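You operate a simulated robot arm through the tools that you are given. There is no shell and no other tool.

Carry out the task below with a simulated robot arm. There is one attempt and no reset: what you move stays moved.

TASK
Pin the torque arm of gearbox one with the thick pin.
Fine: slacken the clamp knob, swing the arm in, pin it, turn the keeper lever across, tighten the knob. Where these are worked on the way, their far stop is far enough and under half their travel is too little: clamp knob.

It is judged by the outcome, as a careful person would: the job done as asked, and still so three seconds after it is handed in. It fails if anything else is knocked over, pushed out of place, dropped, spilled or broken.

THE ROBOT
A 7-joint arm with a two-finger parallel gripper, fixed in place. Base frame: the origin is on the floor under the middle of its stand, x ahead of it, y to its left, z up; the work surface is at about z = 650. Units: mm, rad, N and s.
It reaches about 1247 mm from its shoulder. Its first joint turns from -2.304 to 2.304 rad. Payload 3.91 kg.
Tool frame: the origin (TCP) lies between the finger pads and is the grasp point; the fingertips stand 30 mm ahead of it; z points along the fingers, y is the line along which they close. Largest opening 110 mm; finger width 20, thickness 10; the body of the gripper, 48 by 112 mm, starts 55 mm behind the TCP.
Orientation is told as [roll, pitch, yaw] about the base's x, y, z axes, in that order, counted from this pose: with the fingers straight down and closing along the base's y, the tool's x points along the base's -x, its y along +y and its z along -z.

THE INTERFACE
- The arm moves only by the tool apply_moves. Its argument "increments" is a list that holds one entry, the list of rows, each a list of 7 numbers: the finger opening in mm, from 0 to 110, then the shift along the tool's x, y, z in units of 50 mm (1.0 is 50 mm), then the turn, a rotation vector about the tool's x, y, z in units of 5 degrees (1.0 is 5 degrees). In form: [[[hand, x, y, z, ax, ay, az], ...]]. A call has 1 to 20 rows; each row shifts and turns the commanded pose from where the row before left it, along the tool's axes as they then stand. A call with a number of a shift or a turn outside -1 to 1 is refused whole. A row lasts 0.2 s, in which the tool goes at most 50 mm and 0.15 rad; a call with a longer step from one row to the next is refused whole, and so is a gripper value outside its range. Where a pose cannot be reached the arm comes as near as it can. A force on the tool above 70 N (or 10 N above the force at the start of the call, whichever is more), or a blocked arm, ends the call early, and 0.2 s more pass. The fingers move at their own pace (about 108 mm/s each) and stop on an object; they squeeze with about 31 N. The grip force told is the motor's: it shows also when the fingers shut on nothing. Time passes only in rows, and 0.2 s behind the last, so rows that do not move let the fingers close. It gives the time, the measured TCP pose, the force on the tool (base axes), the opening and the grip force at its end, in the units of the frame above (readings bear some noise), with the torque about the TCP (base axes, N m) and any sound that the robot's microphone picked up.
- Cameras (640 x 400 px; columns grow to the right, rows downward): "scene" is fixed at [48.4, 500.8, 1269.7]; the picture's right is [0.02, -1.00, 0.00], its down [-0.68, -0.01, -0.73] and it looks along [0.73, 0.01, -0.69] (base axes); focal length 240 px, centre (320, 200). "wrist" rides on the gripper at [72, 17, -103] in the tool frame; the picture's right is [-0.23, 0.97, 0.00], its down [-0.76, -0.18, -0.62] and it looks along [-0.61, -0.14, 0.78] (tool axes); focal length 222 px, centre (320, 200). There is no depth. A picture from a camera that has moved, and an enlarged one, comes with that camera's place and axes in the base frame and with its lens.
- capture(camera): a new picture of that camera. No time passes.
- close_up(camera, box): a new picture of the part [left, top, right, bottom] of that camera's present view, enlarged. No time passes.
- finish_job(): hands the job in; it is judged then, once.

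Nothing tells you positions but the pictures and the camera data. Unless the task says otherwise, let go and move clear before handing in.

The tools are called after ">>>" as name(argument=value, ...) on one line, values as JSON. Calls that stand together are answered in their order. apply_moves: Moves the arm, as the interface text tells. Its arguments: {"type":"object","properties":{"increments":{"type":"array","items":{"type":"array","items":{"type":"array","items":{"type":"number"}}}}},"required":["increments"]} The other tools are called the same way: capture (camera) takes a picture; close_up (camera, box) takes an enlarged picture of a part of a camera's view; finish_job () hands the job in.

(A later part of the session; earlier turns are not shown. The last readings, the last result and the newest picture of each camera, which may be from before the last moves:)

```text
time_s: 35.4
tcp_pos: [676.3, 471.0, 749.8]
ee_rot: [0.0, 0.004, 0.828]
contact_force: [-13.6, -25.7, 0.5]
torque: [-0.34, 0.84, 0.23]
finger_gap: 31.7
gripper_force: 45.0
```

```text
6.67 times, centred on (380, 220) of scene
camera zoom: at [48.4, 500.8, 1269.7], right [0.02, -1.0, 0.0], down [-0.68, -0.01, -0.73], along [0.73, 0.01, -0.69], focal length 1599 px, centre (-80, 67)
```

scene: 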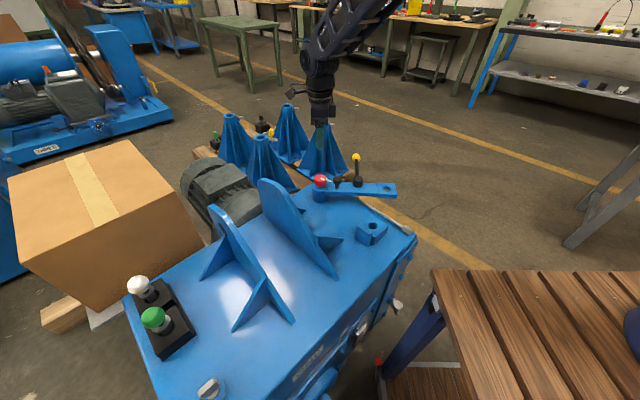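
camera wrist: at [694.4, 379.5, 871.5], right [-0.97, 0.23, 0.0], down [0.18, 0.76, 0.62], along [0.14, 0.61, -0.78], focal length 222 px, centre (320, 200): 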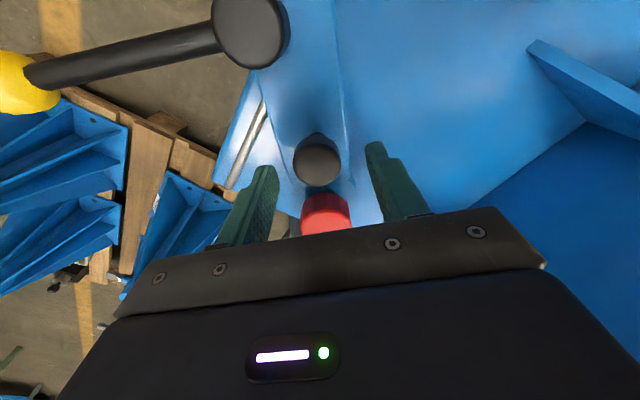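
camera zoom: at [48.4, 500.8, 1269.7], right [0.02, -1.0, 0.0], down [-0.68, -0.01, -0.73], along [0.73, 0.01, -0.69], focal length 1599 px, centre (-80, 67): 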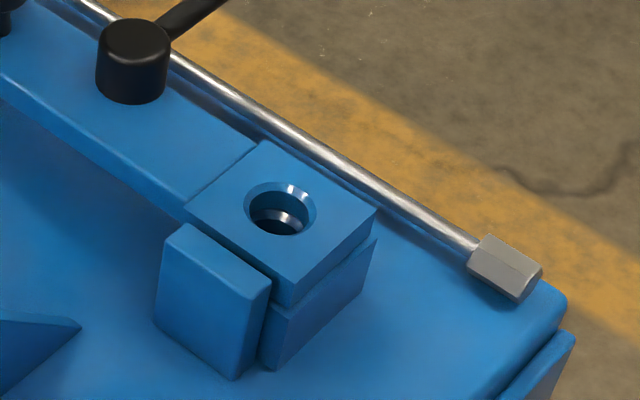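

>>> apply_moves(increments=[[[20, 0.03, 0, 0, 0, 0, 0], [20, -0.003, 0.02, 0, 0, 0, 0.2], [20, -0.003, 0.02, 0, 0, 0, 0.2]]])

>>> close_up(camera="scene", box=[350, 190, 410, 250])

```text
time_s: 36.2
tcp_pos: [677.7, 471.2, 751.8]
ee_rot: [-0.001, 0.001, 0.792]
contact_force: [10.5, -26.2, -8.7]
torque: [-0.01, 0.38, 0.31]
finger_gap: 31.9
gripper_force: 45.8
```

```text
6.67 times, centred on (380, 220) of scene
camera zoom: at [48.4, 500.8, 1269.7], right [0.02, -1.0, 0.0], down [-0.68, -0.01, -0.73], along [0.73, 0.01, -0.69], focal length 1599 px, centre (-80, 67)
```

zoom: 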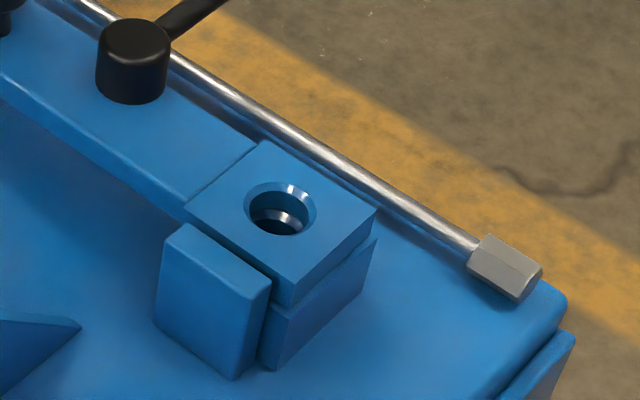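

The arm is hard against its stop and the holes line up. I'll release the handle, rise and square the hand up.

>>> apply_moves(increments=[[[60, 0, 0, 0, 0, 0, 0], [60, 0, 0, 0, 0, 0, 0], [60, 0, 0, -0.5, 0, 0, 0], [60, 0, 0, -0.9, 0, 0, 0], [60, 0, 0, -0.9, 0, 0, 1], [60, 0, 0, -0.9, 0, 0, 1], [60, 0, 0, -0.6, 0, 0, 1], [60, 0, 0, 0, 0, 0, 1], [60, 0, 0, 0, 0, 0, 1], [60, 0, 0, 0, 0, 0, 1], [60, 0, 0, 0, 0, 0, 1], [60, 0, 0, 0, 0, 0, 1], [60, 0, 0, 0, 0, 0, 1]]])

>>> capture(camera="wrist")

>>> close_up(camera="scene", box=[290, 140, 430, 260])

```text
time_s: 39.0
tcp_pos: [675.4, 472.3, 941.5]
ee_rot: [0.0, 0.001, 0.006]
contact_force: [0.3, -0.7, -0.2]
torque: [-0.01, -0.01, -0.03]
finger_gap: 59.8
gripper_force: 0.0
```

```text
taken
camera wrist: at [601.4, 488.4, 1043.7], right [0.22, 0.98, 0.0], down [0.76, -0.17, 0.62], along [0.61, -0.14, -0.78], focal length 222 px, centre (320, 200)
```

wrist: 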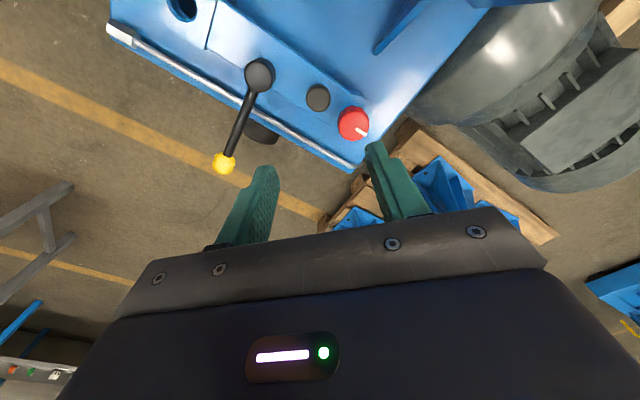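

```text
3.33 times, centred on (360, 200) of scene
camera zoom: at [48.4, 500.8, 1269.7], right [0.02, -1.0, 0.0], down [-0.68, -0.01, -0.73], along [0.73, 0.01, -0.69], focal length 799 px, centre (187, 200)
```

zoom: 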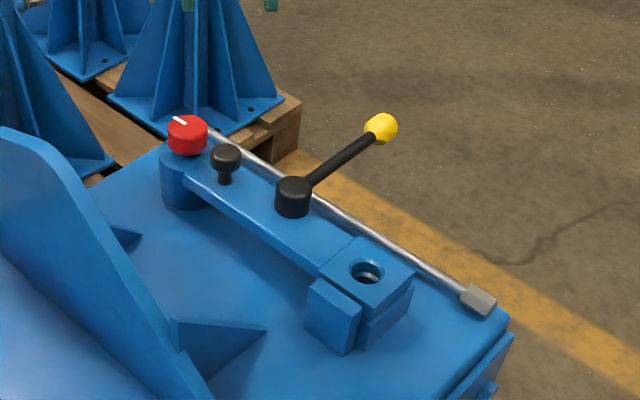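

The arm stayed in place on release. I'll take a closer measurement of the aligned holes from above before fetching the pin.

>>> apply_moves(increments=[[[60, 0.62, -0.66, 0.205, 0, 0, 0], [60, 0.62, -0.66, 0.205, 0, 0, 0], [60, 0.62, -0.66, 0.205, 0, 0, 0], [60, 0.62, -0.66, 0.205, 0, 0, 0]]])

>>> capture(camera="wrist")

>>> close_up(camera="wrist", box=[260, 60, 380, 140])

>>> close_up(camera="scene", box=[360, 200, 400, 230])

```text
time_s: 40.0
tcp_pos: [552.4, 338.3, 900.2]
ee_rot: [0.0, -0.001, 0.009]
contact_force: [1.0, -0.3, -0.9]
torque: [0.01, 0.03, -0.02]
finger_gap: 60.1
gripper_force: 0.1
```

```text
taken
camera wrist: at [478.7, 354.8, 1001.2], right [0.22, 0.98, 0.0], down [0.76, -0.17, 0.62], along [0.61, -0.14, -0.78], focal length 222 px, centre (320, 200)
```

wrist: 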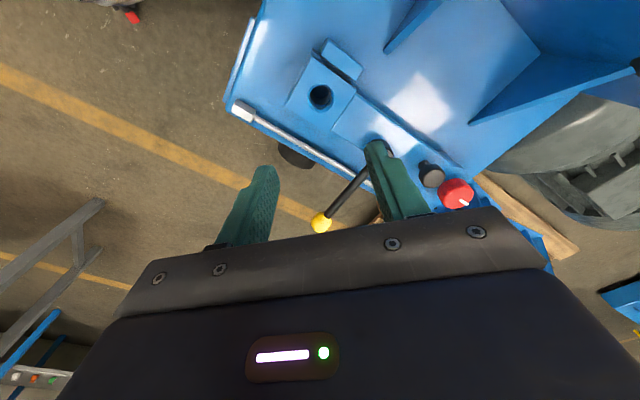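

```text
5.00 times, centred on (320, 100) of wrist
camera zoom: at [478.7, 354.8, 1001.2], right [0.22, 0.98, 0.0], down [0.76, -0.17, 0.62], along [0.61, -0.14, -0.78], focal length 1111 px, centre (320, 700)
```

zoom: 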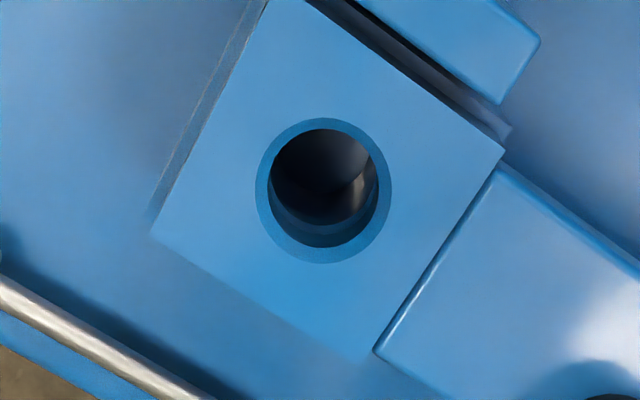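

```text
13.33 times, centred on (380, 215) of scene
camera zoom: at [48.4, 500.8, 1269.7], right [0.02, -1.0, 0.0], down [-0.68, -0.01, -0.73], along [0.73, 0.01, -0.69], focal length 3198 px, centre (-480, 0)
```

zoom: 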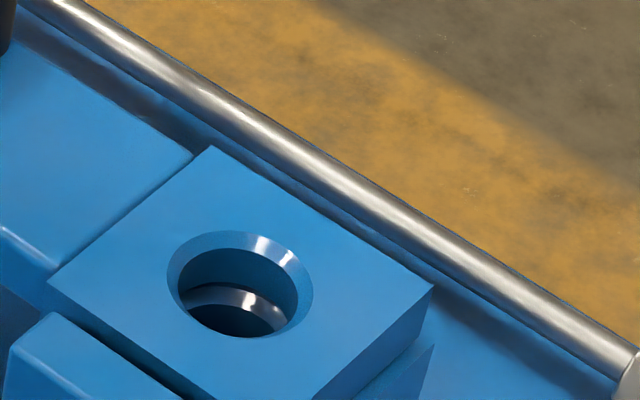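

The hole centre is at about (551.4, 340, 706) with a chamfered mouth. Next I'll go to look at the green pin from above at z=950.

>>> apply_moves(increments=[[[80, 0, 0, -1, 0, 0, 0], [80, 0.48, 0.789, 0, 0, 0, 0], [80, 0.48, 0.789, 0, 0, 0, 0], [80, 0.48, 0.789, 0, 0, 0, 0], [80, 0.48, 0.789, 0, 0, 0, 0], [80, 0.48, 0.789, 0, 0, 0, 0], [80, 0.48, 0.789, 0, 0, 0, 0], [80, 0.48, 0.789, 0, 0, 0, 0], [80, 0.48, 0.789, 0, 0, 0, 0], [80, 0.48, 0.789, 0, 0, 0, 0], [80, 0.48, 0.789, 0, 0, 0, 0], [80, 0.48, 0.789, 0, 0, 0, 0], [80, 0.48, 0.789, 0, 0, 0, 0], [80, 0.48, 0.789, 0, 0, 0, 0]]])

>>> capture(camera="wrist")

>>> close_up(camera="wrist", box=[250, 50, 410, 170])

>>> close_up(camera="scene", box=[120, 260, 200, 340])

```text
time_s: 43.0
tcp_pos: [235.2, 848.9, 951.9]
ee_rot: [0.002, 0.0, 0.01]
contact_force: [0.9, -0.1, 1.1]
torque: [-0.01, 0.01, -0.01]
finger_gap: 80.0
gripper_force: 0.1
```

```text
taken
camera wrist: at [161.8, 865.3, 1053.9], right [0.22, 0.98, 0.0], down [0.76, -0.17, 0.62], along [0.61, -0.14, -0.78], focal length 222 px, centre (320, 200)
```

wrist: 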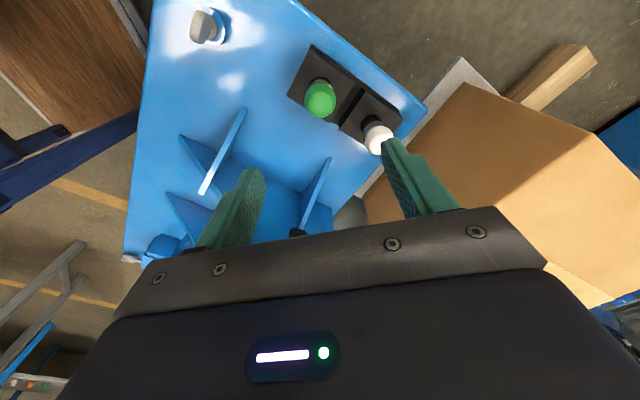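

```text
3.33 times, centred on (330, 110) of wrist
camera zoom: at [161.8, 865.3, 1053.9], right [0.22, 0.98, 0.0], down [0.76, -0.17, 0.62], along [0.61, -0.14, -0.78], focal length 740 px, centre (287, 500)
```

zoom: 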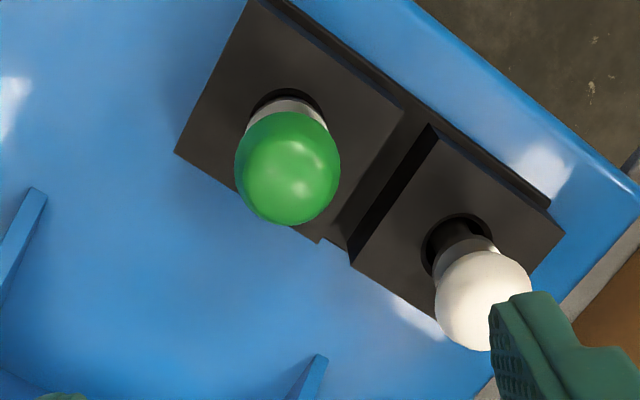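

```text
5.00 times, centred on (160, 300) of scene
camera zoom: at [48.4, 500.8, 1269.7], right [0.02, -1.0, 0.0], down [-0.68, -0.01, -0.73], along [0.73, 0.01, -0.69], focal length 1199 px, centre (1120, -300)
```

zoom: 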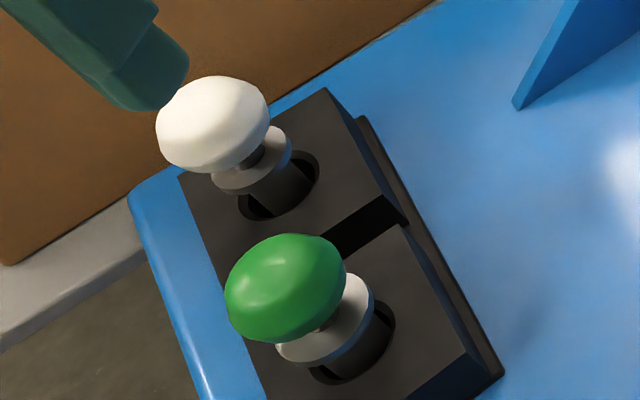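

The pin stands upright at about (237, 848). Its head is centred at z≈756 and about 40 mm wide, with the collar at z≈718. I'll descend part way with the fingers at 80 mm and recheck.

>>> apply_moves(increments=[[[80, -0.04, -0.018, 0.9, 0, 0, 0], [80, 0, 0, 0.9, 0, 0, 0], [80, 0, 0, 0.9, 0, 0, 0]]])

>>> capture(camera="wrist")

>>> close_up(camera="scene", box=[80, 220, 220, 360])

```text
time_s: 43.8
tcp_pos: [234.7, 848.7, 816.7]
ee_rot: [0.002, 0.0, 0.009]
contact_force: [-0.4, 0.3, 0.4]
torque: [0.01, 0.01, -0.01]
finger_gap: 79.9
gripper_force: 0.2
```

```text
taken
camera wrist: at [161.0, 864.5, 918.8], right [0.22, 0.98, 0.0], down [0.76, -0.17, 0.62], along [0.61, -0.13, -0.78], focal length 222 px, centre (320, 200)
```

wrist: 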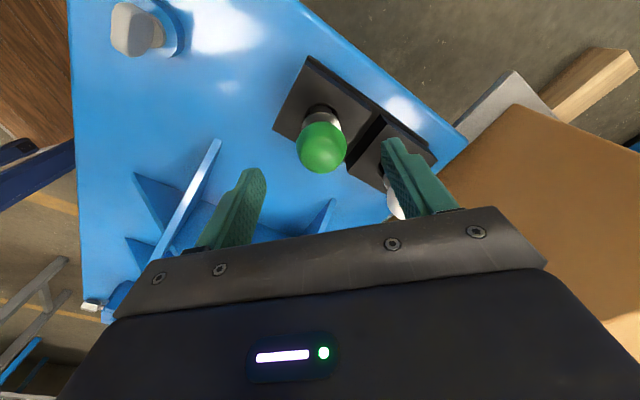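

```text
2.86 times, centred on (150, 290) of scene
camera zoom: at [48.4, 500.8, 1269.7], right [0.02, -1.0, 0.0], down [-0.68, -0.01, -0.73], along [0.73, 0.01, -0.69], focal length 685 px, centre (806, -57)
```

zoom: 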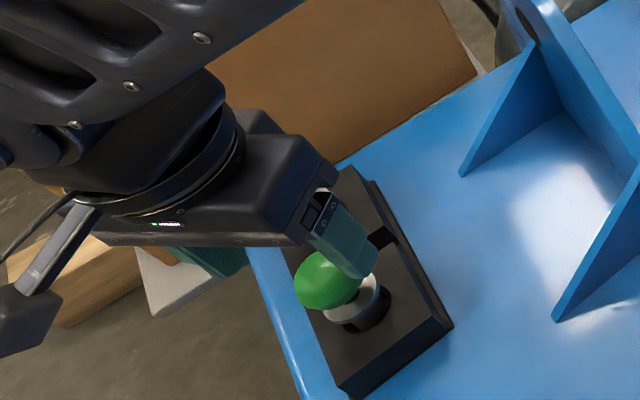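

>>> apply_moves(increments=[[[80, -0.04, 0.01, 0.5, 0, 0, 0], [80, 0, 0, 0.3, 0, 0, 0], [80, 0, 0, 0.29, 0, 0, 0]]])

>>> close_up(camera="wrist", box=[220, 110, 420, 260])

>>> close_up(camera="scene", box=[100, 240, 200, 340])

```text
time_s: 44.6
tcp_pos: [238.7, 848.7, 760.3]
ee_rot: [0.0, 0.001, 0.007]
contact_force: [0.6, 0.3, 0.1]
torque: [0.02, 0.03, -0.01]
finger_gap: 79.7
gripper_force: 0.1
```

```text
2.67 times, centred on (320, 185) of wrist
camera zoom: at [164.8, 864.8, 863.8], right [0.22, 0.98, 0.0], down [0.76, -0.17, 0.62], along [0.61, -0.14, -0.78], focal length 592 px, centre (320, 240)
```

zoom: 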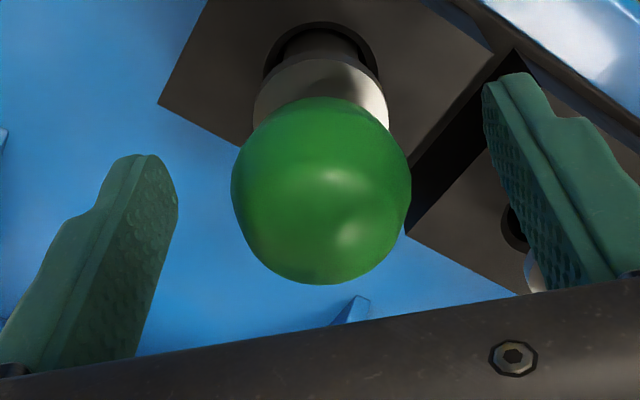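

```text
4.00 times, centred on (150, 290) of scene
camera zoom: at [48.4, 500.8, 1269.7], right [0.02, -1.0, 0.0], down [-0.68, -0.01, -0.73], along [0.73, 0.01, -0.69], focal length 959 px, centre (1000, -160)
```

zoom: 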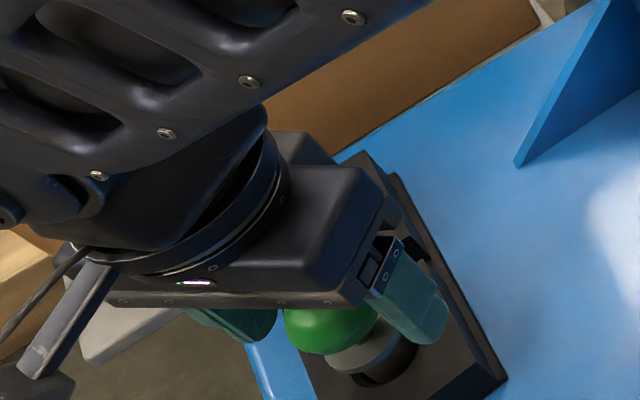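

>>> apply_moves(increments=[[[30, 0, 0, 0, 0, 0, 0], [20, 0, 0, 0, 0, 0, 0], [20, 0, 0, 0, 0, 0, 0]]])

>>> close_up(camera="wrist", box=[220, 110, 420, 260])

```text
time_s: 45.4
tcp_pos: [238.0, 849.0, 762.0]
ee_rot: [0.0, 0.002, 0.008]
contact_force: [0.6, -0.2, -0.1]
torque: [0.12, -0.02, -0.02]
finger_gap: 38.4
gripper_force: 30.9
```

```text
2.67 times, centred on (320, 185) of wrist
camera zoom: at [164.8, 864.8, 863.6], right [0.22, 0.98, 0.0], down [0.76, -0.17, 0.62], along [0.61, -0.14, -0.78], focal length 592 px, centre (320, 240)
```

zoom: 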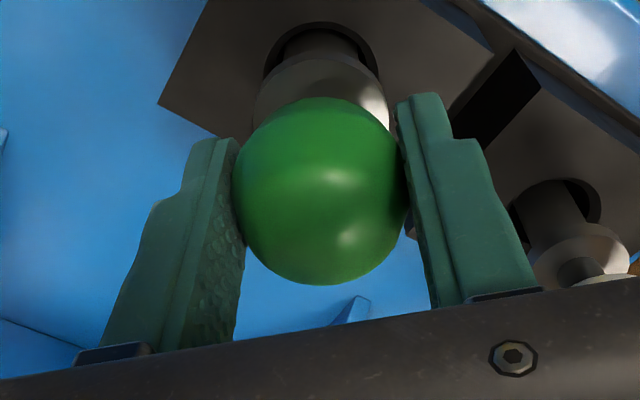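

The head is gripped at 38.4 mm. I'll lift slowly and check the pin comes out straight.

>>> apply_moves(increments=[[[20, 0, 0, -0.3, 0, 0, 0], [20, 0, 0, -0.4, 0, 0, 0], [20, 0, 0, -0.5, 0, 0, 0], [20, 0, 0, -0.6, 0, 0, 0]]])

>>> capture(camera="wrist")

>>> close_up(camera="scene", box=[80, 220, 220, 360])

```text
time_s: 46.4
tcp_pos: [238.7, 849.0, 847.9]
ee_rot: [-0.001, 0.0, 0.01]
contact_force: [0.1, 0.0, -3.1]
torque: [0.03, -0.01, 0.03]
finger_gap: 38.3
gripper_force: 31.2
```

```text
taken
camera wrist: at [165.1, 865.3, 950.5], right [0.22, 0.98, 0.0], down [0.76, -0.17, 0.62], along [0.61, -0.14, -0.78], focal length 222 px, centre (320, 200)
```

wrist: 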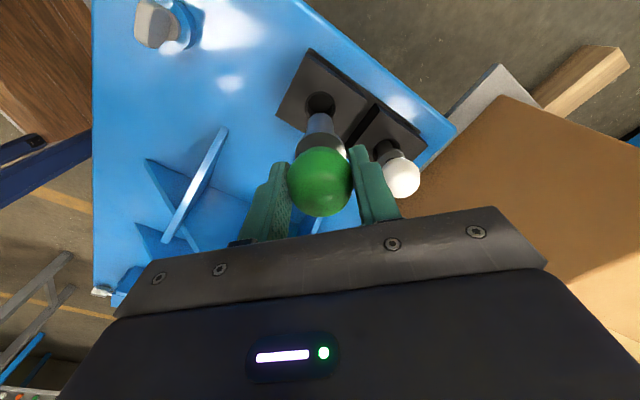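

```text
2.86 times, centred on (150, 290) of scene
camera zoom: at [48.4, 500.8, 1269.7], right [0.02, -1.0, 0.0], down [-0.68, -0.01, -0.73], along [0.73, 0.01, -0.69], focal length 685 px, centre (806, -57)
```

zoom: 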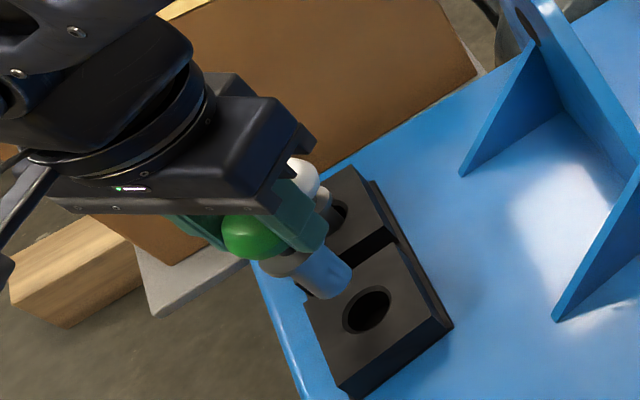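

The pin came out cleanly and hangs straight. I'll raise it clear of everything and carry it over the arm hole.

>>> apply_moves(increments=[[[20, 0, 0, -0.9, 0, 0, 0.1], [20, 0, 0, -0.9, 0, 0, 0], [20, 0, 0, -0.9, 0, 0, 0], [20, -0.4815, -0.783, 0, 0, 0, 0], [20, -0.4815, -0.783, 0, 0, 0, 0], [20, -0.4815, -0.783, 0, 0, 0, 0], [20, -0.4815, -0.783, 0, 0, 0, 0], [20, -0.4815, -0.783, 0, 0, 0, 0], [20, -0.4815, -0.783, 0, 0, 0, 0], [20, -0.4815, -0.783, 0, 0, 0, 0], [20, -0.4815, -0.783, 0, 0, 0, 0], [20, -0.4815, -0.783, 0, 0, 0, 0], [20, -0.4815, -0.783, 0, 0, 0, 0], [20, -0.4815, -0.783, 0, 0, 0, 0], [20, -0.4815, -0.783, 0, 0, 0, 0], [20, -0.4815, -0.783, 0, 0, 0, 0], [20, 0, 0, 0, 0, 0, 0]]])

>>> capture(camera="wrist")

>>> capture(camera="scene")

```text
time_s: 50.0
tcp_pos: [555.0, 341.0, 985.2]
ee_rot: [-0.001, 0.0, 0.003]
contact_force: [0.6, 0.1, -2.5]
torque: [0.01, 0.0, 0.0]
finger_gap: 38.6
gripper_force: 31.1
```

```text
taken
camera wrist: at [481.9, 357.8, 1086.9], right [0.23, 0.97, 0.0], down [0.76, -0.18, 0.62], along [0.61, -0.14, -0.78], focal length 222 px, centre (320, 200)
```

wrist: 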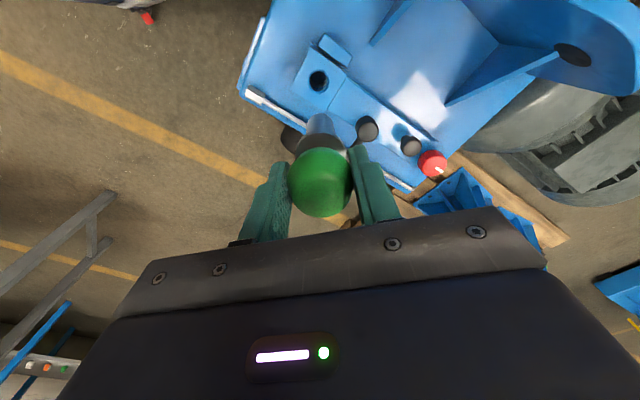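

```text
taken
```

scene: 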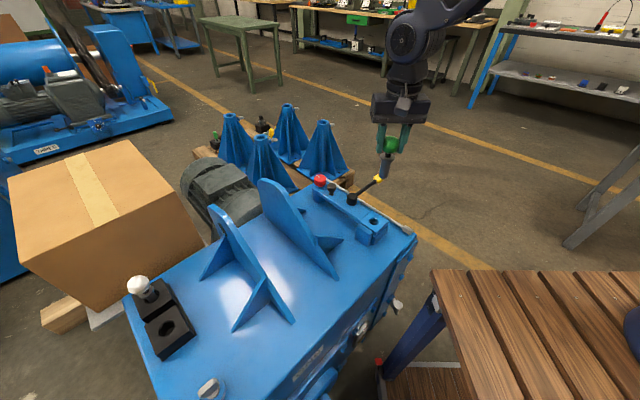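

>>> apply_moves(increments=[[[20, 0, 0, 0.9, 0, 0, 0], [20, 0, 0, 0.9, 0, 0, 0], [20, 0, 0, 0.8, 0, 0, 0], [20, 0, 0, 0, 0, 0, 0]]])

>>> capture(camera="wrist")

>>> close_up(camera="wrist", box=[260, 60, 400, 180])

>>> close_up(camera="scene", box=[340, 150, 430, 240])

```text
time_s: 51.0
tcp_pos: [554.2, 341.6, 854.2]
ee_rot: [0.0, 0.002, 0.001]
contact_force: [0.7, 0.1, -3.4]
torque: [0.0, 0.01, 0.01]
finger_gap: 38.4
gripper_force: 30.9
```

```text
taken
camera wrist: at [480.1, 358.5, 955.7], right [0.23, 0.97, 0.0], down [0.76, -0.18, 0.62], along [0.61, -0.14, -0.78], focal length 222 px, centre (320, 200)
```

wrist: 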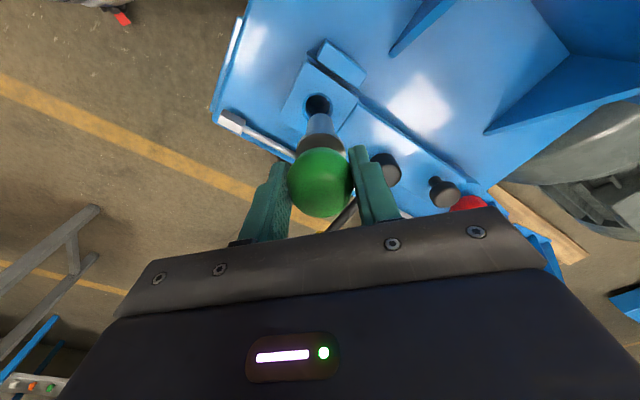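

```text
3.33 times, centred on (330, 120) of wrist
camera zoom: at [480.1, 358.5, 955.7], right [0.23, 0.97, 0.0], down [0.76, -0.18, 0.62], along [0.61, -0.14, -0.78], focal length 740 px, centre (287, 467)
```

zoom: 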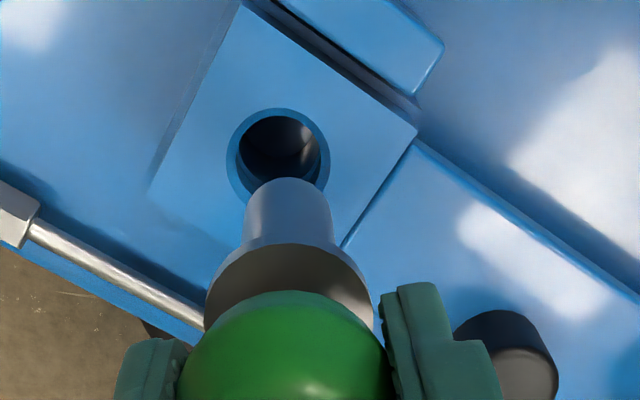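

```text
4.44 times, centred on (385, 195) of scene
camera zoom: at [48.4, 500.8, 1269.7], right [0.02, -1.0, 0.0], down [-0.68, -0.01, -0.73], along [0.73, 0.01, -0.69], focal length 1066 px, centre (31, 222)
```

zoom: 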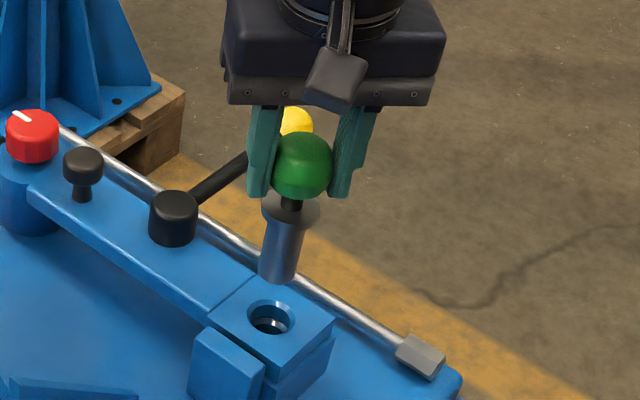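

The pin bottom is about 42 mm above the arm and a few millimetres off the hole in x and y. I'll correct that, descend 25 mm and recheck.

>>> apply_moves(increments=[[[20, 0.07, -0.04, 0.25, 0, 0, 0], [20, 0, 0, 0.25, 0, 0, 0], [20, 0, 0, 0, 0, 0, 0]]])

>>> close_up(camera="wrist", box=[280, 80, 360, 150])

>>> close_up(camera="scene", box=[355, 190, 400, 230])

```text
time_s: 51.8
tcp_pos: [549.2, 339.0, 830.2]
ee_rot: [0.0, -0.001, 0.0]
contact_force: [0.7, -0.4, -2.7]
torque: [0.04, 0.05, -0.01]
finger_gap: 38.6
gripper_force: 30.6
```

```text
5.71 times, centred on (320, 115) of wrist
camera zoom: at [475.9, 355.9, 932.4], right [0.23, 0.97, 0.0], down [0.76, -0.18, 0.62], along [0.61, -0.14, -0.78], focal length 1269 px, centre (320, 686)
```

zoom: 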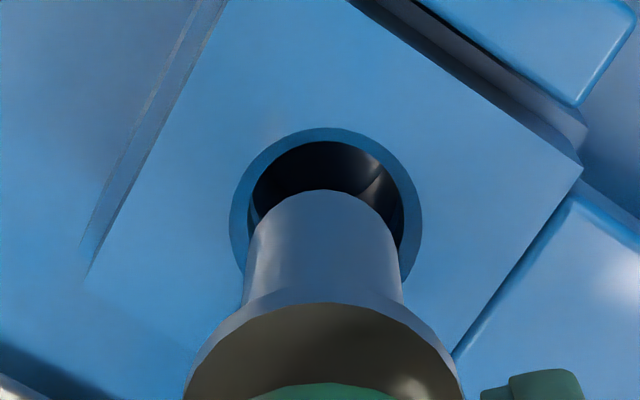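

```text
10.00 times, centred on (378, 210) of scene
camera zoom: at [48.4, 500.8, 1269.7], right [0.02, -1.0, 0.0], down [-0.68, -0.01, -0.73], along [0.73, 0.01, -0.69], focal length 2398 px, centre (-255, 100)
```

zoom: 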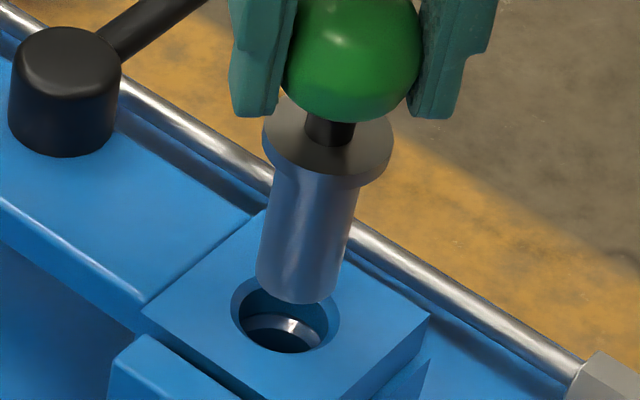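

The pin and hole are aligned within about 0.5 mm in both cameras. I'll lower gently and watch the force.

>>> apply_moves(increments=[[[20, 0, 0, 0.2, 0, 0, 0], [20, 0, 0, 0.2, 0, 0, 0], [20, 0, 0, 0.15, 0, 0, 0], [20, 0, 0, 0.15, 0, 0, 0]]])

>>> close_up(camera="wrist", box=[270, 80, 370, 160])

>>> close_up(camera="scene", box=[355, 190, 400, 230])

```text
time_s: 52.8
tcp_pos: [548.8, 339.7, 795.4]
ee_rot: [-0.001, 0.0, 0.002]
contact_force: [0.6, -0.2, -2.8]
torque: [0.0, -0.03, 0.0]
finger_gap: 38.5
gripper_force: 30.8
```

```text
5.00 times, centred on (320, 120) of wrist
camera zoom: at [475.8, 356.9, 897.7], right [0.23, 0.97, 0.0], down [0.76, -0.18, 0.62], along [0.61, -0.14, -0.78], focal length 1111 px, centre (320, 600)
```

zoom: 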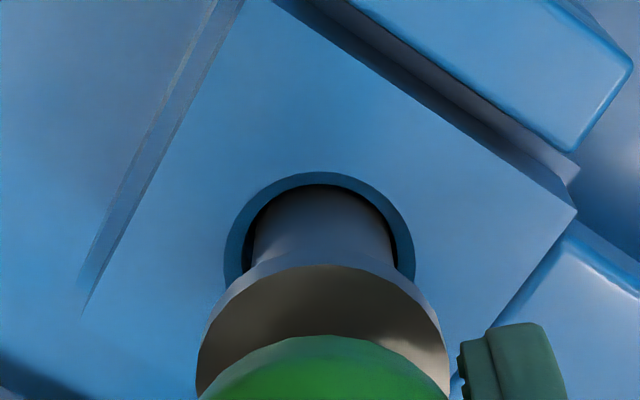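

```text
10.00 times, centred on (378, 210) of scene
camera zoom: at [48.4, 500.8, 1269.7], right [0.02, -1.0, 0.0], down [-0.68, -0.01, -0.73], along [0.73, 0.01, -0.69], focal length 2398 px, centre (-255, 100)
```

zoom: 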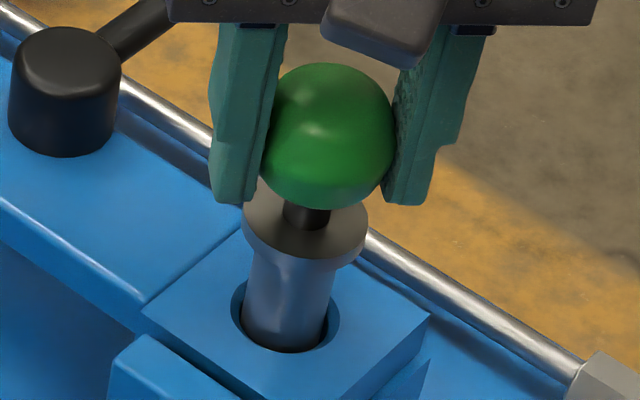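

The pin has entered the arm bore with no contact. I'll keep lowering gently into the bracket socket.

>>> apply_moves(increments=[[[20, 0, 0, 0.1, 0, 0, 0], [20, 0, 0, 0.1, 0, 0, 0], [20, 0, 0, 0.1, 0, 0, 0], [20, 0, 0, 0.1, 0, 0, 0]]])

>>> close_up(camera="scene", box=[355, 190, 400, 230])

```text
time_s: 53.8
tcp_pos: [551.3, 339.8, 775.9]
ee_rot: [0.0, -0.002, -0.001]
contact_force: [-0.2, 0.0, -2.4]
torque: [0.02, 0.01, -0.01]
finger_gap: 38.3
gripper_force: 31.0
```

```text
10.00 times, centred on (378, 210) of scene
camera zoom: at [48.4, 500.8, 1269.7], right [0.02, -1.0, 0.0], down [-0.68, -0.01, -0.73], along [0.73, 0.01, -0.69], focal length 2398 px, centre (-255, 100)
```

zoom: 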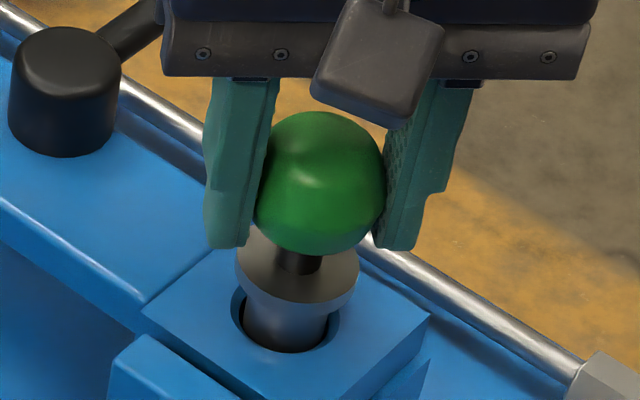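

>>> apply_moves(increments=[[[20, 0, 0, 0.1, 0, 0, 0], [20, 0, 0, 0.1, 0, 0, 0], [20, 0, 0, 0.06, 0, 0, 0]]])

>>> close_up(camera="scene", box=[355, 190, 400, 230])

```text
time_s: 54.6
tcp_pos: [548.7, 338.2, 763.2]
ee_rot: [0.001, 0.0, -0.001]
contact_force: [1.0, 0.0, -2.3]
torque: [-0.02, 0.0, -0.01]
finger_gap: 38.6
gripper_force: 30.3
```

```text
10.00 times, centred on (378, 210) of scene
camera zoom: at [48.4, 500.8, 1269.7], right [0.02, -1.0, 0.0], down [-0.68, -0.01, -0.73], along [0.73, 0.01, -0.69], focal length 2398 px, centre (-255, 100)
```

zoom: 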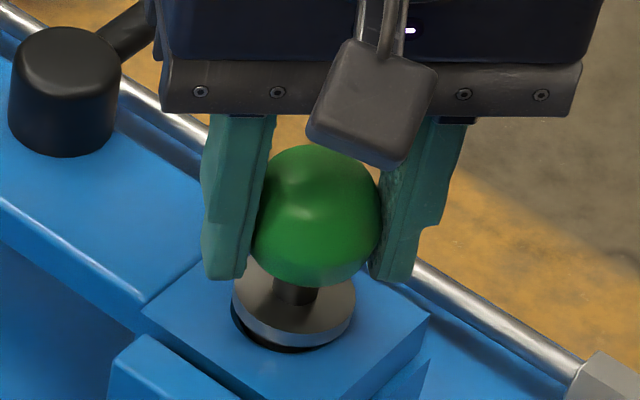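

>>> apply_moves(increments=[[[20, 0, 0, 0.04, 0, 0, 0], [20, 0, 0, 0.04, 0, 0, 0], [20, 0, 0, 0.03, 0, 0, 0]]])

>>> close_up(camera="scene", box=[355, 190, 400, 230])

```text
time_s: 55.4
tcp_pos: [549.9, 339.5, 757.1]
ee_rot: [0.0, 0.001, 0.001]
contact_force: [-0.6, -2.2, 3.0]
torque: [-0.01, 0.0, -0.01]
finger_gap: 38.5
gripper_force: 30.6
```

```text
10.00 times, centred on (378, 210) of scene
camera zoom: at [48.4, 500.8, 1269.7], right [0.02, -1.0, 0.0], down [-0.68, -0.01, -0.73], along [0.73, 0.01, -0.69], focal length 2398 px, centre (-255, 100)
```

zoom: 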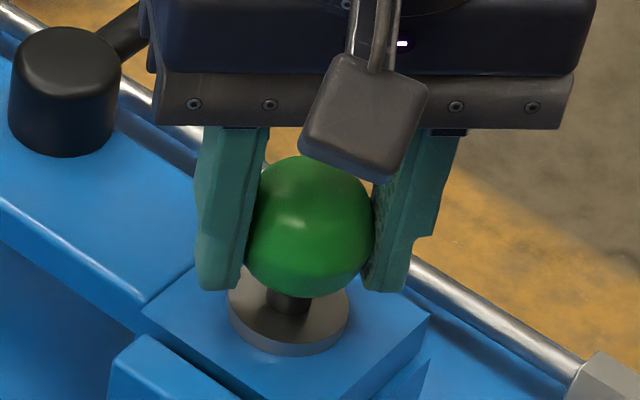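

>>> apply_moves(increments=[[[20, 0, 0, 0.02, 0, 0, 0], [20, 0, 0, 0.02, 0, 0, 0]]])

>>> close_up(camera="scene", box=[360, 200, 400, 235])

```text
time_s: 56.0
tcp_pos: [550.1, 339.0, 756.1]
ee_rot: [-0.001, 0.0, 0.002]
contact_force: [-1.8, -5.8, 23.1]
torque: [-0.13, -0.04, -0.01]
finger_gap: 38.4
gripper_force: 31.1
```

```text
11.43 times, centred on (380, 218) of scene
camera zoom: at [48.4, 500.8, 1269.7], right [0.02, -1.0, 0.0], down [-0.68, -0.01, -0.73], along [0.73, 0.01, -0.69], focal length 2741 px, centre (-366, 0)
```

zoom: 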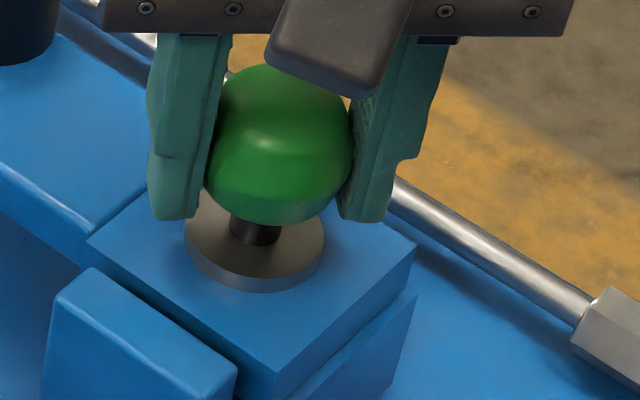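

The collar is seated flat on the arm and pushing back at 23 N. I'll release and lift straight up.

>>> apply_moves(increments=[[[60, 0, 0, -0.02, 0, 0, 0], [70, 0, 0, 0, 0, 0, 0], [70, 0, 0, -0.4, 0, 0, 0], [70, 0, 0, -0.8, 0, 0, 0], [70, 0, 0, -0.9, 0, 0, 0], [70, 0, 0, -0.9, 0, 0, 0]]])

>>> capture(camera="wrist")

>>> close_up(camera="scene", box=[340, 150, 430, 240])

```text
time_s: 57.4
tcp_pos: [548.5, 338.5, 906.0]
ee_rot: [-0.001, 0.002, 0.002]
contact_force: [0.2, -0.3, -0.9]
torque: [0.0, 0.02, 0.0]
finger_gap: 69.9
gripper_force: 0.1
```

```text
taken
camera wrist: at [474.9, 356.0, 1007.6], right [0.23, 0.97, 0.0], down [0.76, -0.18, 0.62], along [0.61, -0.14, -0.78], focal length 222 px, centre (320, 200)
```

wrist: 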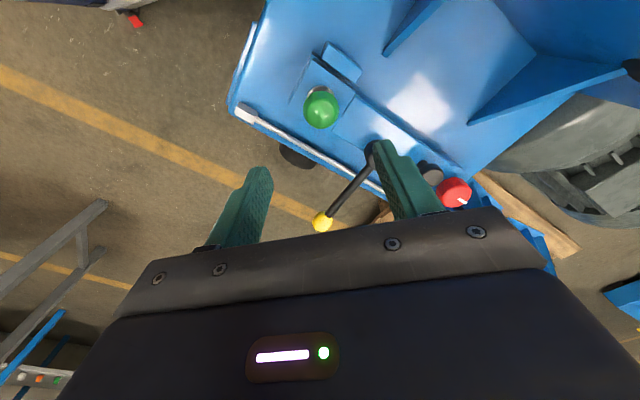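

```text
4.44 times, centred on (385, 195) of scene
camera zoom: at [48.4, 500.8, 1269.7], right [0.02, -1.0, 0.0], down [-0.68, -0.01, -0.73], along [0.73, 0.01, -0.69], focal length 1066 px, centre (31, 222)
```

zoom: 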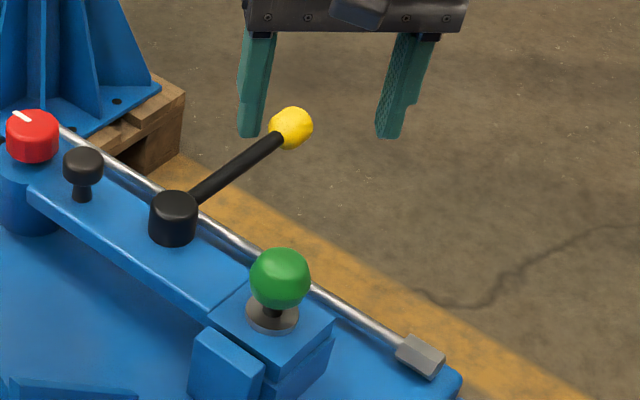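

The thick pin is seated. The keeper lever's hub is at about (638, 404) and its yellow ball at about (741, 298, 727). Turning it 90° clockwise lays it over the pin's collar, under the head, so I'll move above the ball and look.

>>> apply_moves(increments=[[[70, -0.772, -0.164, 0, 0, 0, 0], [70, -0.772, -0.164, 0, 0, 0, 0], [70, -0.772, -0.164, 0, 0, 0, 0], [70, -0.772, -0.164, 0, 0, 0, 0], [70, -0.772, -0.164, 0, 0, 0, 0], [70, 0, 0, 0, 0, 0, 1], [70, 0, 0, 0, 0, 0, 1], [70, 0, 0, 0, 0, 0, 1], [70, 0, 0, 0, 0, 0, 1], [70, 0, 0, 0, 0, 0, 1]]])

>>> capture(camera="wrist")

>>> close_up(camera="scene", box=[340, 150, 430, 240])

```text
time_s: 59.6
tcp_pos: [742.6, 298.3, 906.0]
ee_rot: [0.001, -0.001, -0.438]
contact_force: [-0.2, -0.5, -0.2]
torque: [0.01, 0.01, 0.01]
finger_gap: 70.1
gripper_force: 0.1
```

```text
taken
camera wrist: at [683.1, 344.0, 1008.4], right [0.62, 0.79, 0.0], down [0.61, -0.48, 0.62], along [0.49, -0.39, -0.78], focal length 222 px, centre (320, 200)
```

wrist: 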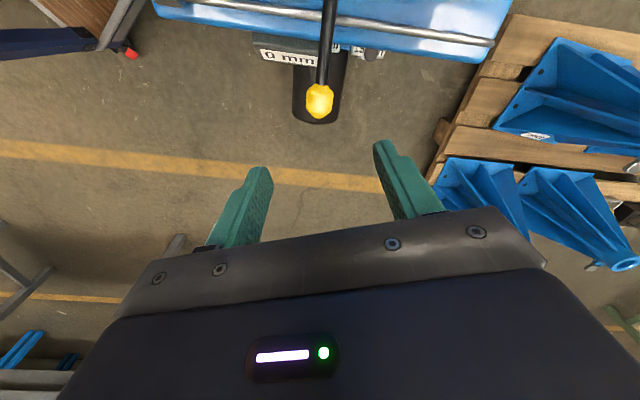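

```text
4.44 times, centred on (385, 195) of scene
camera zoom: at [48.4, 500.8, 1269.7], right [0.02, -1.0, 0.0], down [-0.68, -0.01, -0.73], along [0.73, 0.01, -0.69], focal length 1066 px, centre (31, 222)
```

zoom: 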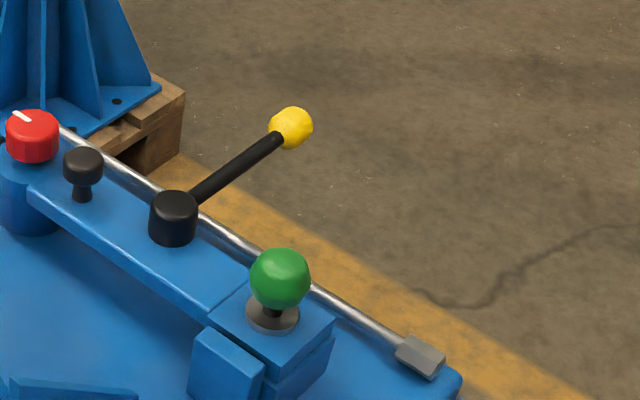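

The hand is centred over the ball. I'll descend to z≈742, which keeps the fingertips above the arm's top, and grip it.

>>> apply_moves(increments=[[[70, 0, 0, 0.9, 0, 0, 0], [70, 0, 0, 0.9, 0, 0, 0], [70, 0, 0, 0.9, 0, 0, 0], [70, 0, 0, 0.58, 0, 0, 0]]])

>>> close_up(camera="wrist", box=[220, 110, 420, 260])

>>> close_up(camera="scene", box=[340, 130, 430, 220])

```text
time_s: 60.6
tcp_pos: [742.2, 298.1, 745.1]
ee_rot: [0.002, 0.0, -0.435]
contact_force: [0.0, 0.5, 0.2]
torque: [-0.03, -0.02, -0.01]
finger_gap: 70.0
gripper_force: 0.1
```

```text
2.67 times, centred on (320, 185) of wrist
camera zoom: at [682.1, 344.4, 847.2], right [0.62, 0.79, 0.0], down [0.61, -0.48, 0.62], along [0.49, -0.38, -0.78], focal length 592 px, centre (320, 240)
```

zoom: 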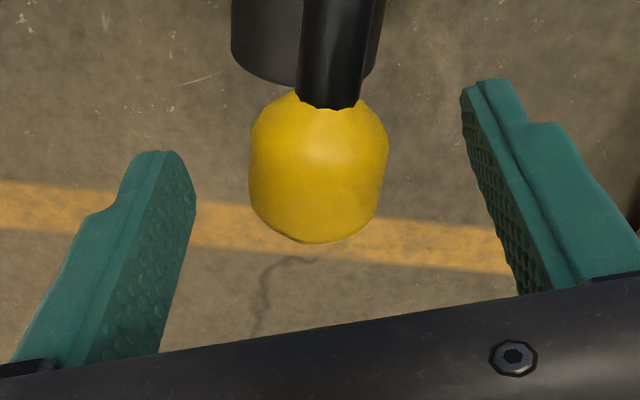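

```text
4.44 times, centred on (385, 175) of scene
camera zoom: at [48.4, 500.8, 1269.7], right [0.02, -1.0, 0.0], down [-0.68, -0.01, -0.73], along [0.73, 0.01, -0.69], focal length 1066 px, centre (31, 311)
```

zoom: 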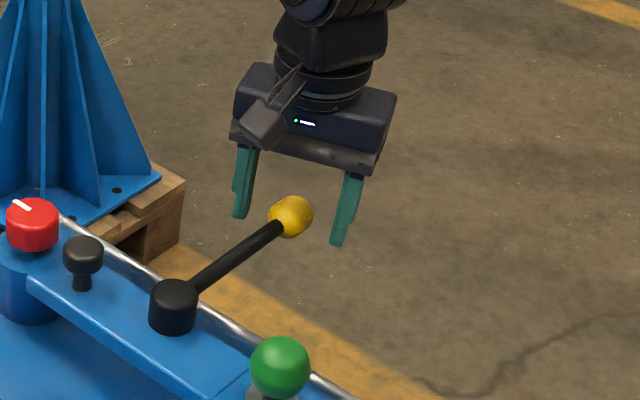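

>>> apply_moves(increments=[[[25, 0, 0, 0.04, 0, 0, 0], [15, 0, 0, 0, 0, 0, 0], [15, 0, 0, 0, 0, 0, 0]]])

```text
time_s: 61.4
tcp_pos: [743.3, 298.1, 743.1]
ee_rot: [0.002, 0.0, -0.436]
contact_force: [1.1, -1.8, 14.3]
torque: [0.01, 0.07, -0.1]
finger_gap: 35.0
gripper_force: 45.3
```

The ball is gripped (35 mm). I'll swing it clockwise about the hub on a 148 mm arc, 15° first, and check.

>>> apply_moves(increments=[[[15, 0.1012, -0.2384, 0, 0, 0, 1], [15, 0.1012, -0.2384, 0, 0, 0, 1], [15, 0.1012, -0.2384, 0, 0, 0, 1]]])

>>> close_up(camera="scene", box=[320, 130, 430, 240])

```text
time_s: 62.2
tcp_pos: [711.3, 274.8, 742.7]
ee_rot: [0.0, -0.001, -0.7]
contact_force: [6.3, -9.8, 36.2]
torque: [-0.28, -0.25, 0.03]
finger_gap: 35.4
gripper_force: 44.6
```

```text
3.64 times, centred on (375, 185) of scene
camera zoom: at [48.4, 500.8, 1269.7], right [0.02, -1.0, 0.0], down [-0.68, -0.01, -0.73], along [0.73, 0.01, -0.69], focal length 872 px, centre (120, 254)
```

zoom: 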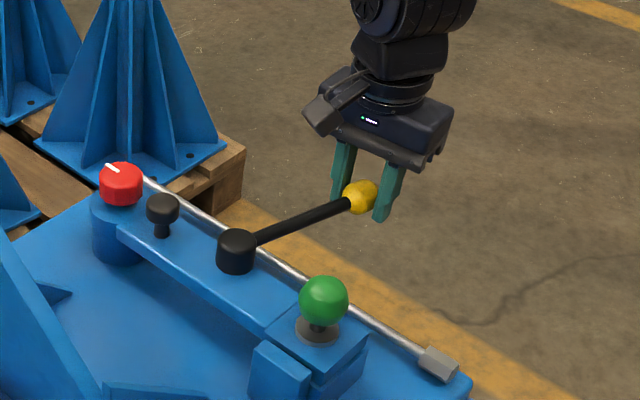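

>>> apply_moves(increments=[[[15, 0.1012, -0.2384, -0.04, 0, 0, 1], [15, 0.1012, -0.2384, 0, 0, 0, 1], [15, 0.1012, -0.2384, 0, 0, 0, 1], [15, 0.1012, -0.2384, 0, 0, 0, 1]]])

>>> close_up(camera="scene", box=[320, 130, 430, 240])

```text
time_s: 63.2
tcp_pos: [661.2, 257.4, 741.6]
ee_rot: [-0.004, 0.0, -1.048]
contact_force: [0.1, -20.4, -20.8]
torque: [-0.56, -0.09, 0.36]
finger_gap: 35.2
gripper_force: 44.9
```

```text
3.64 times, centred on (375, 185) of scene
camera zoom: at [48.4, 500.8, 1269.7], right [0.02, -1.0, 0.0], down [-0.68, -0.01, -0.73], along [0.73, 0.01, -0.69], focal length 872 px, centre (120, 254)
```

zoom: 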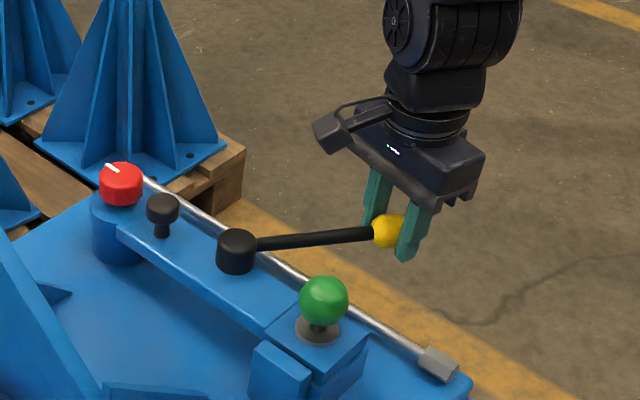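

>>> apply_moves(increments=[[[15, -0.03, -0.011, 0.015, 0, 0, 0], [15, 0.1022, -0.2408, 0, 0, 0, 1], [15, 0.1022, -0.2408, 0, 0, 0, 1], [15, 0.1022, -0.2408, 0, 0, 0, 1], [15, 0.1022, -0.2408, 0, 0, 0, 1]]])

>>> close_up(camera="scene", box=[320, 130, 430, 240])

```text
time_s: 64.4
tcp_pos: [610.8, 257.1, 741.9]
ee_rot: [-0.001, -0.001, -1.396]
contact_force: [-0.4, -1.6, -22.2]
torque: [-0.34, -0.21, -0.05]
finger_gap: 35.1
gripper_force: 44.8
```

```text
3.64 times, centred on (375, 185) of scene
camera zoom: at [48.4, 500.8, 1269.7], right [0.02, -1.0, 0.0], down [-0.68, -0.01, -0.73], along [0.73, 0.01, -0.69], focal length 872 px, centre (120, 254)
```

zoom: 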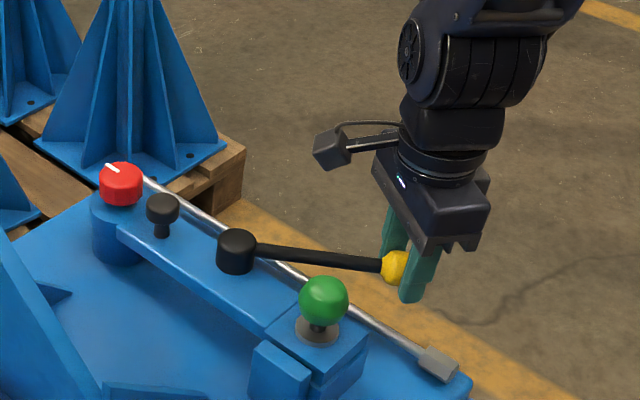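

>>> apply_moves(increments=[[[15, 0.1022, -0.2408, 0.01, 0, 0, 1], [15, 0.1022, -0.2408, 0, 0, 0, 1], [15, 0.1022, -0.2408, 0, 0, 0, 1], [15, 0.1022, -0.2408, 0, 0, 0, 1]]])

>>> close_up(camera="scene", box=[330, 150, 430, 240])

>>> capture(camera="wrist")

```text
time_s: 65.4
tcp_pos: [562.7, 274.7, 742.1]
ee_rot: [0.001, -0.001, -1.745]
contact_force: [-6.9, -12.4, 25.8]
torque: [-0.24, 0.15, 0.04]
finger_gap: 35.2
gripper_force: 45.1
```

```text
4.44 times, centred on (380, 195) of scene
camera zoom: at [48.4, 500.8, 1269.7], right [0.02, -1.0, 0.0], down [-0.68, -0.01, -0.73], along [0.73, 0.01, -0.69], focal length 1066 px, centre (53, 222)
```

zoom: 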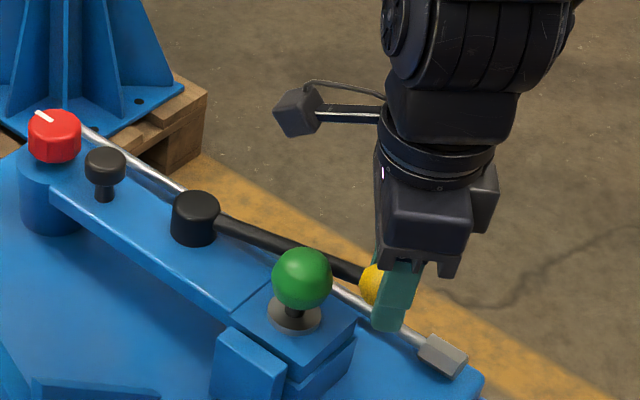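

```text
taken
camera wrist: at [591.1, 343.4, 844.3], right [0.92, -0.39, 0.0], down [-0.31, -0.72, 0.62], along [-0.24, -0.57, -0.78], focal length 222 px, centre (320, 200)
```

wrist: 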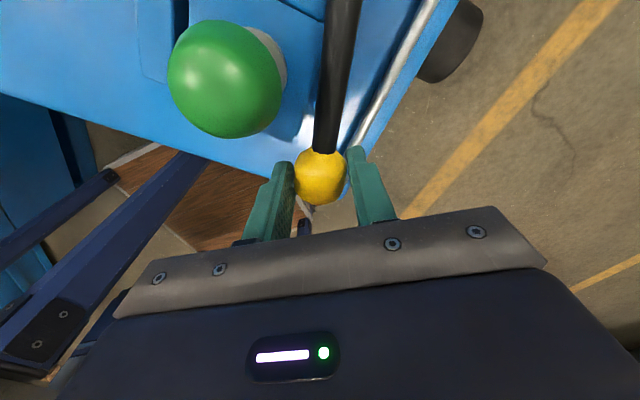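

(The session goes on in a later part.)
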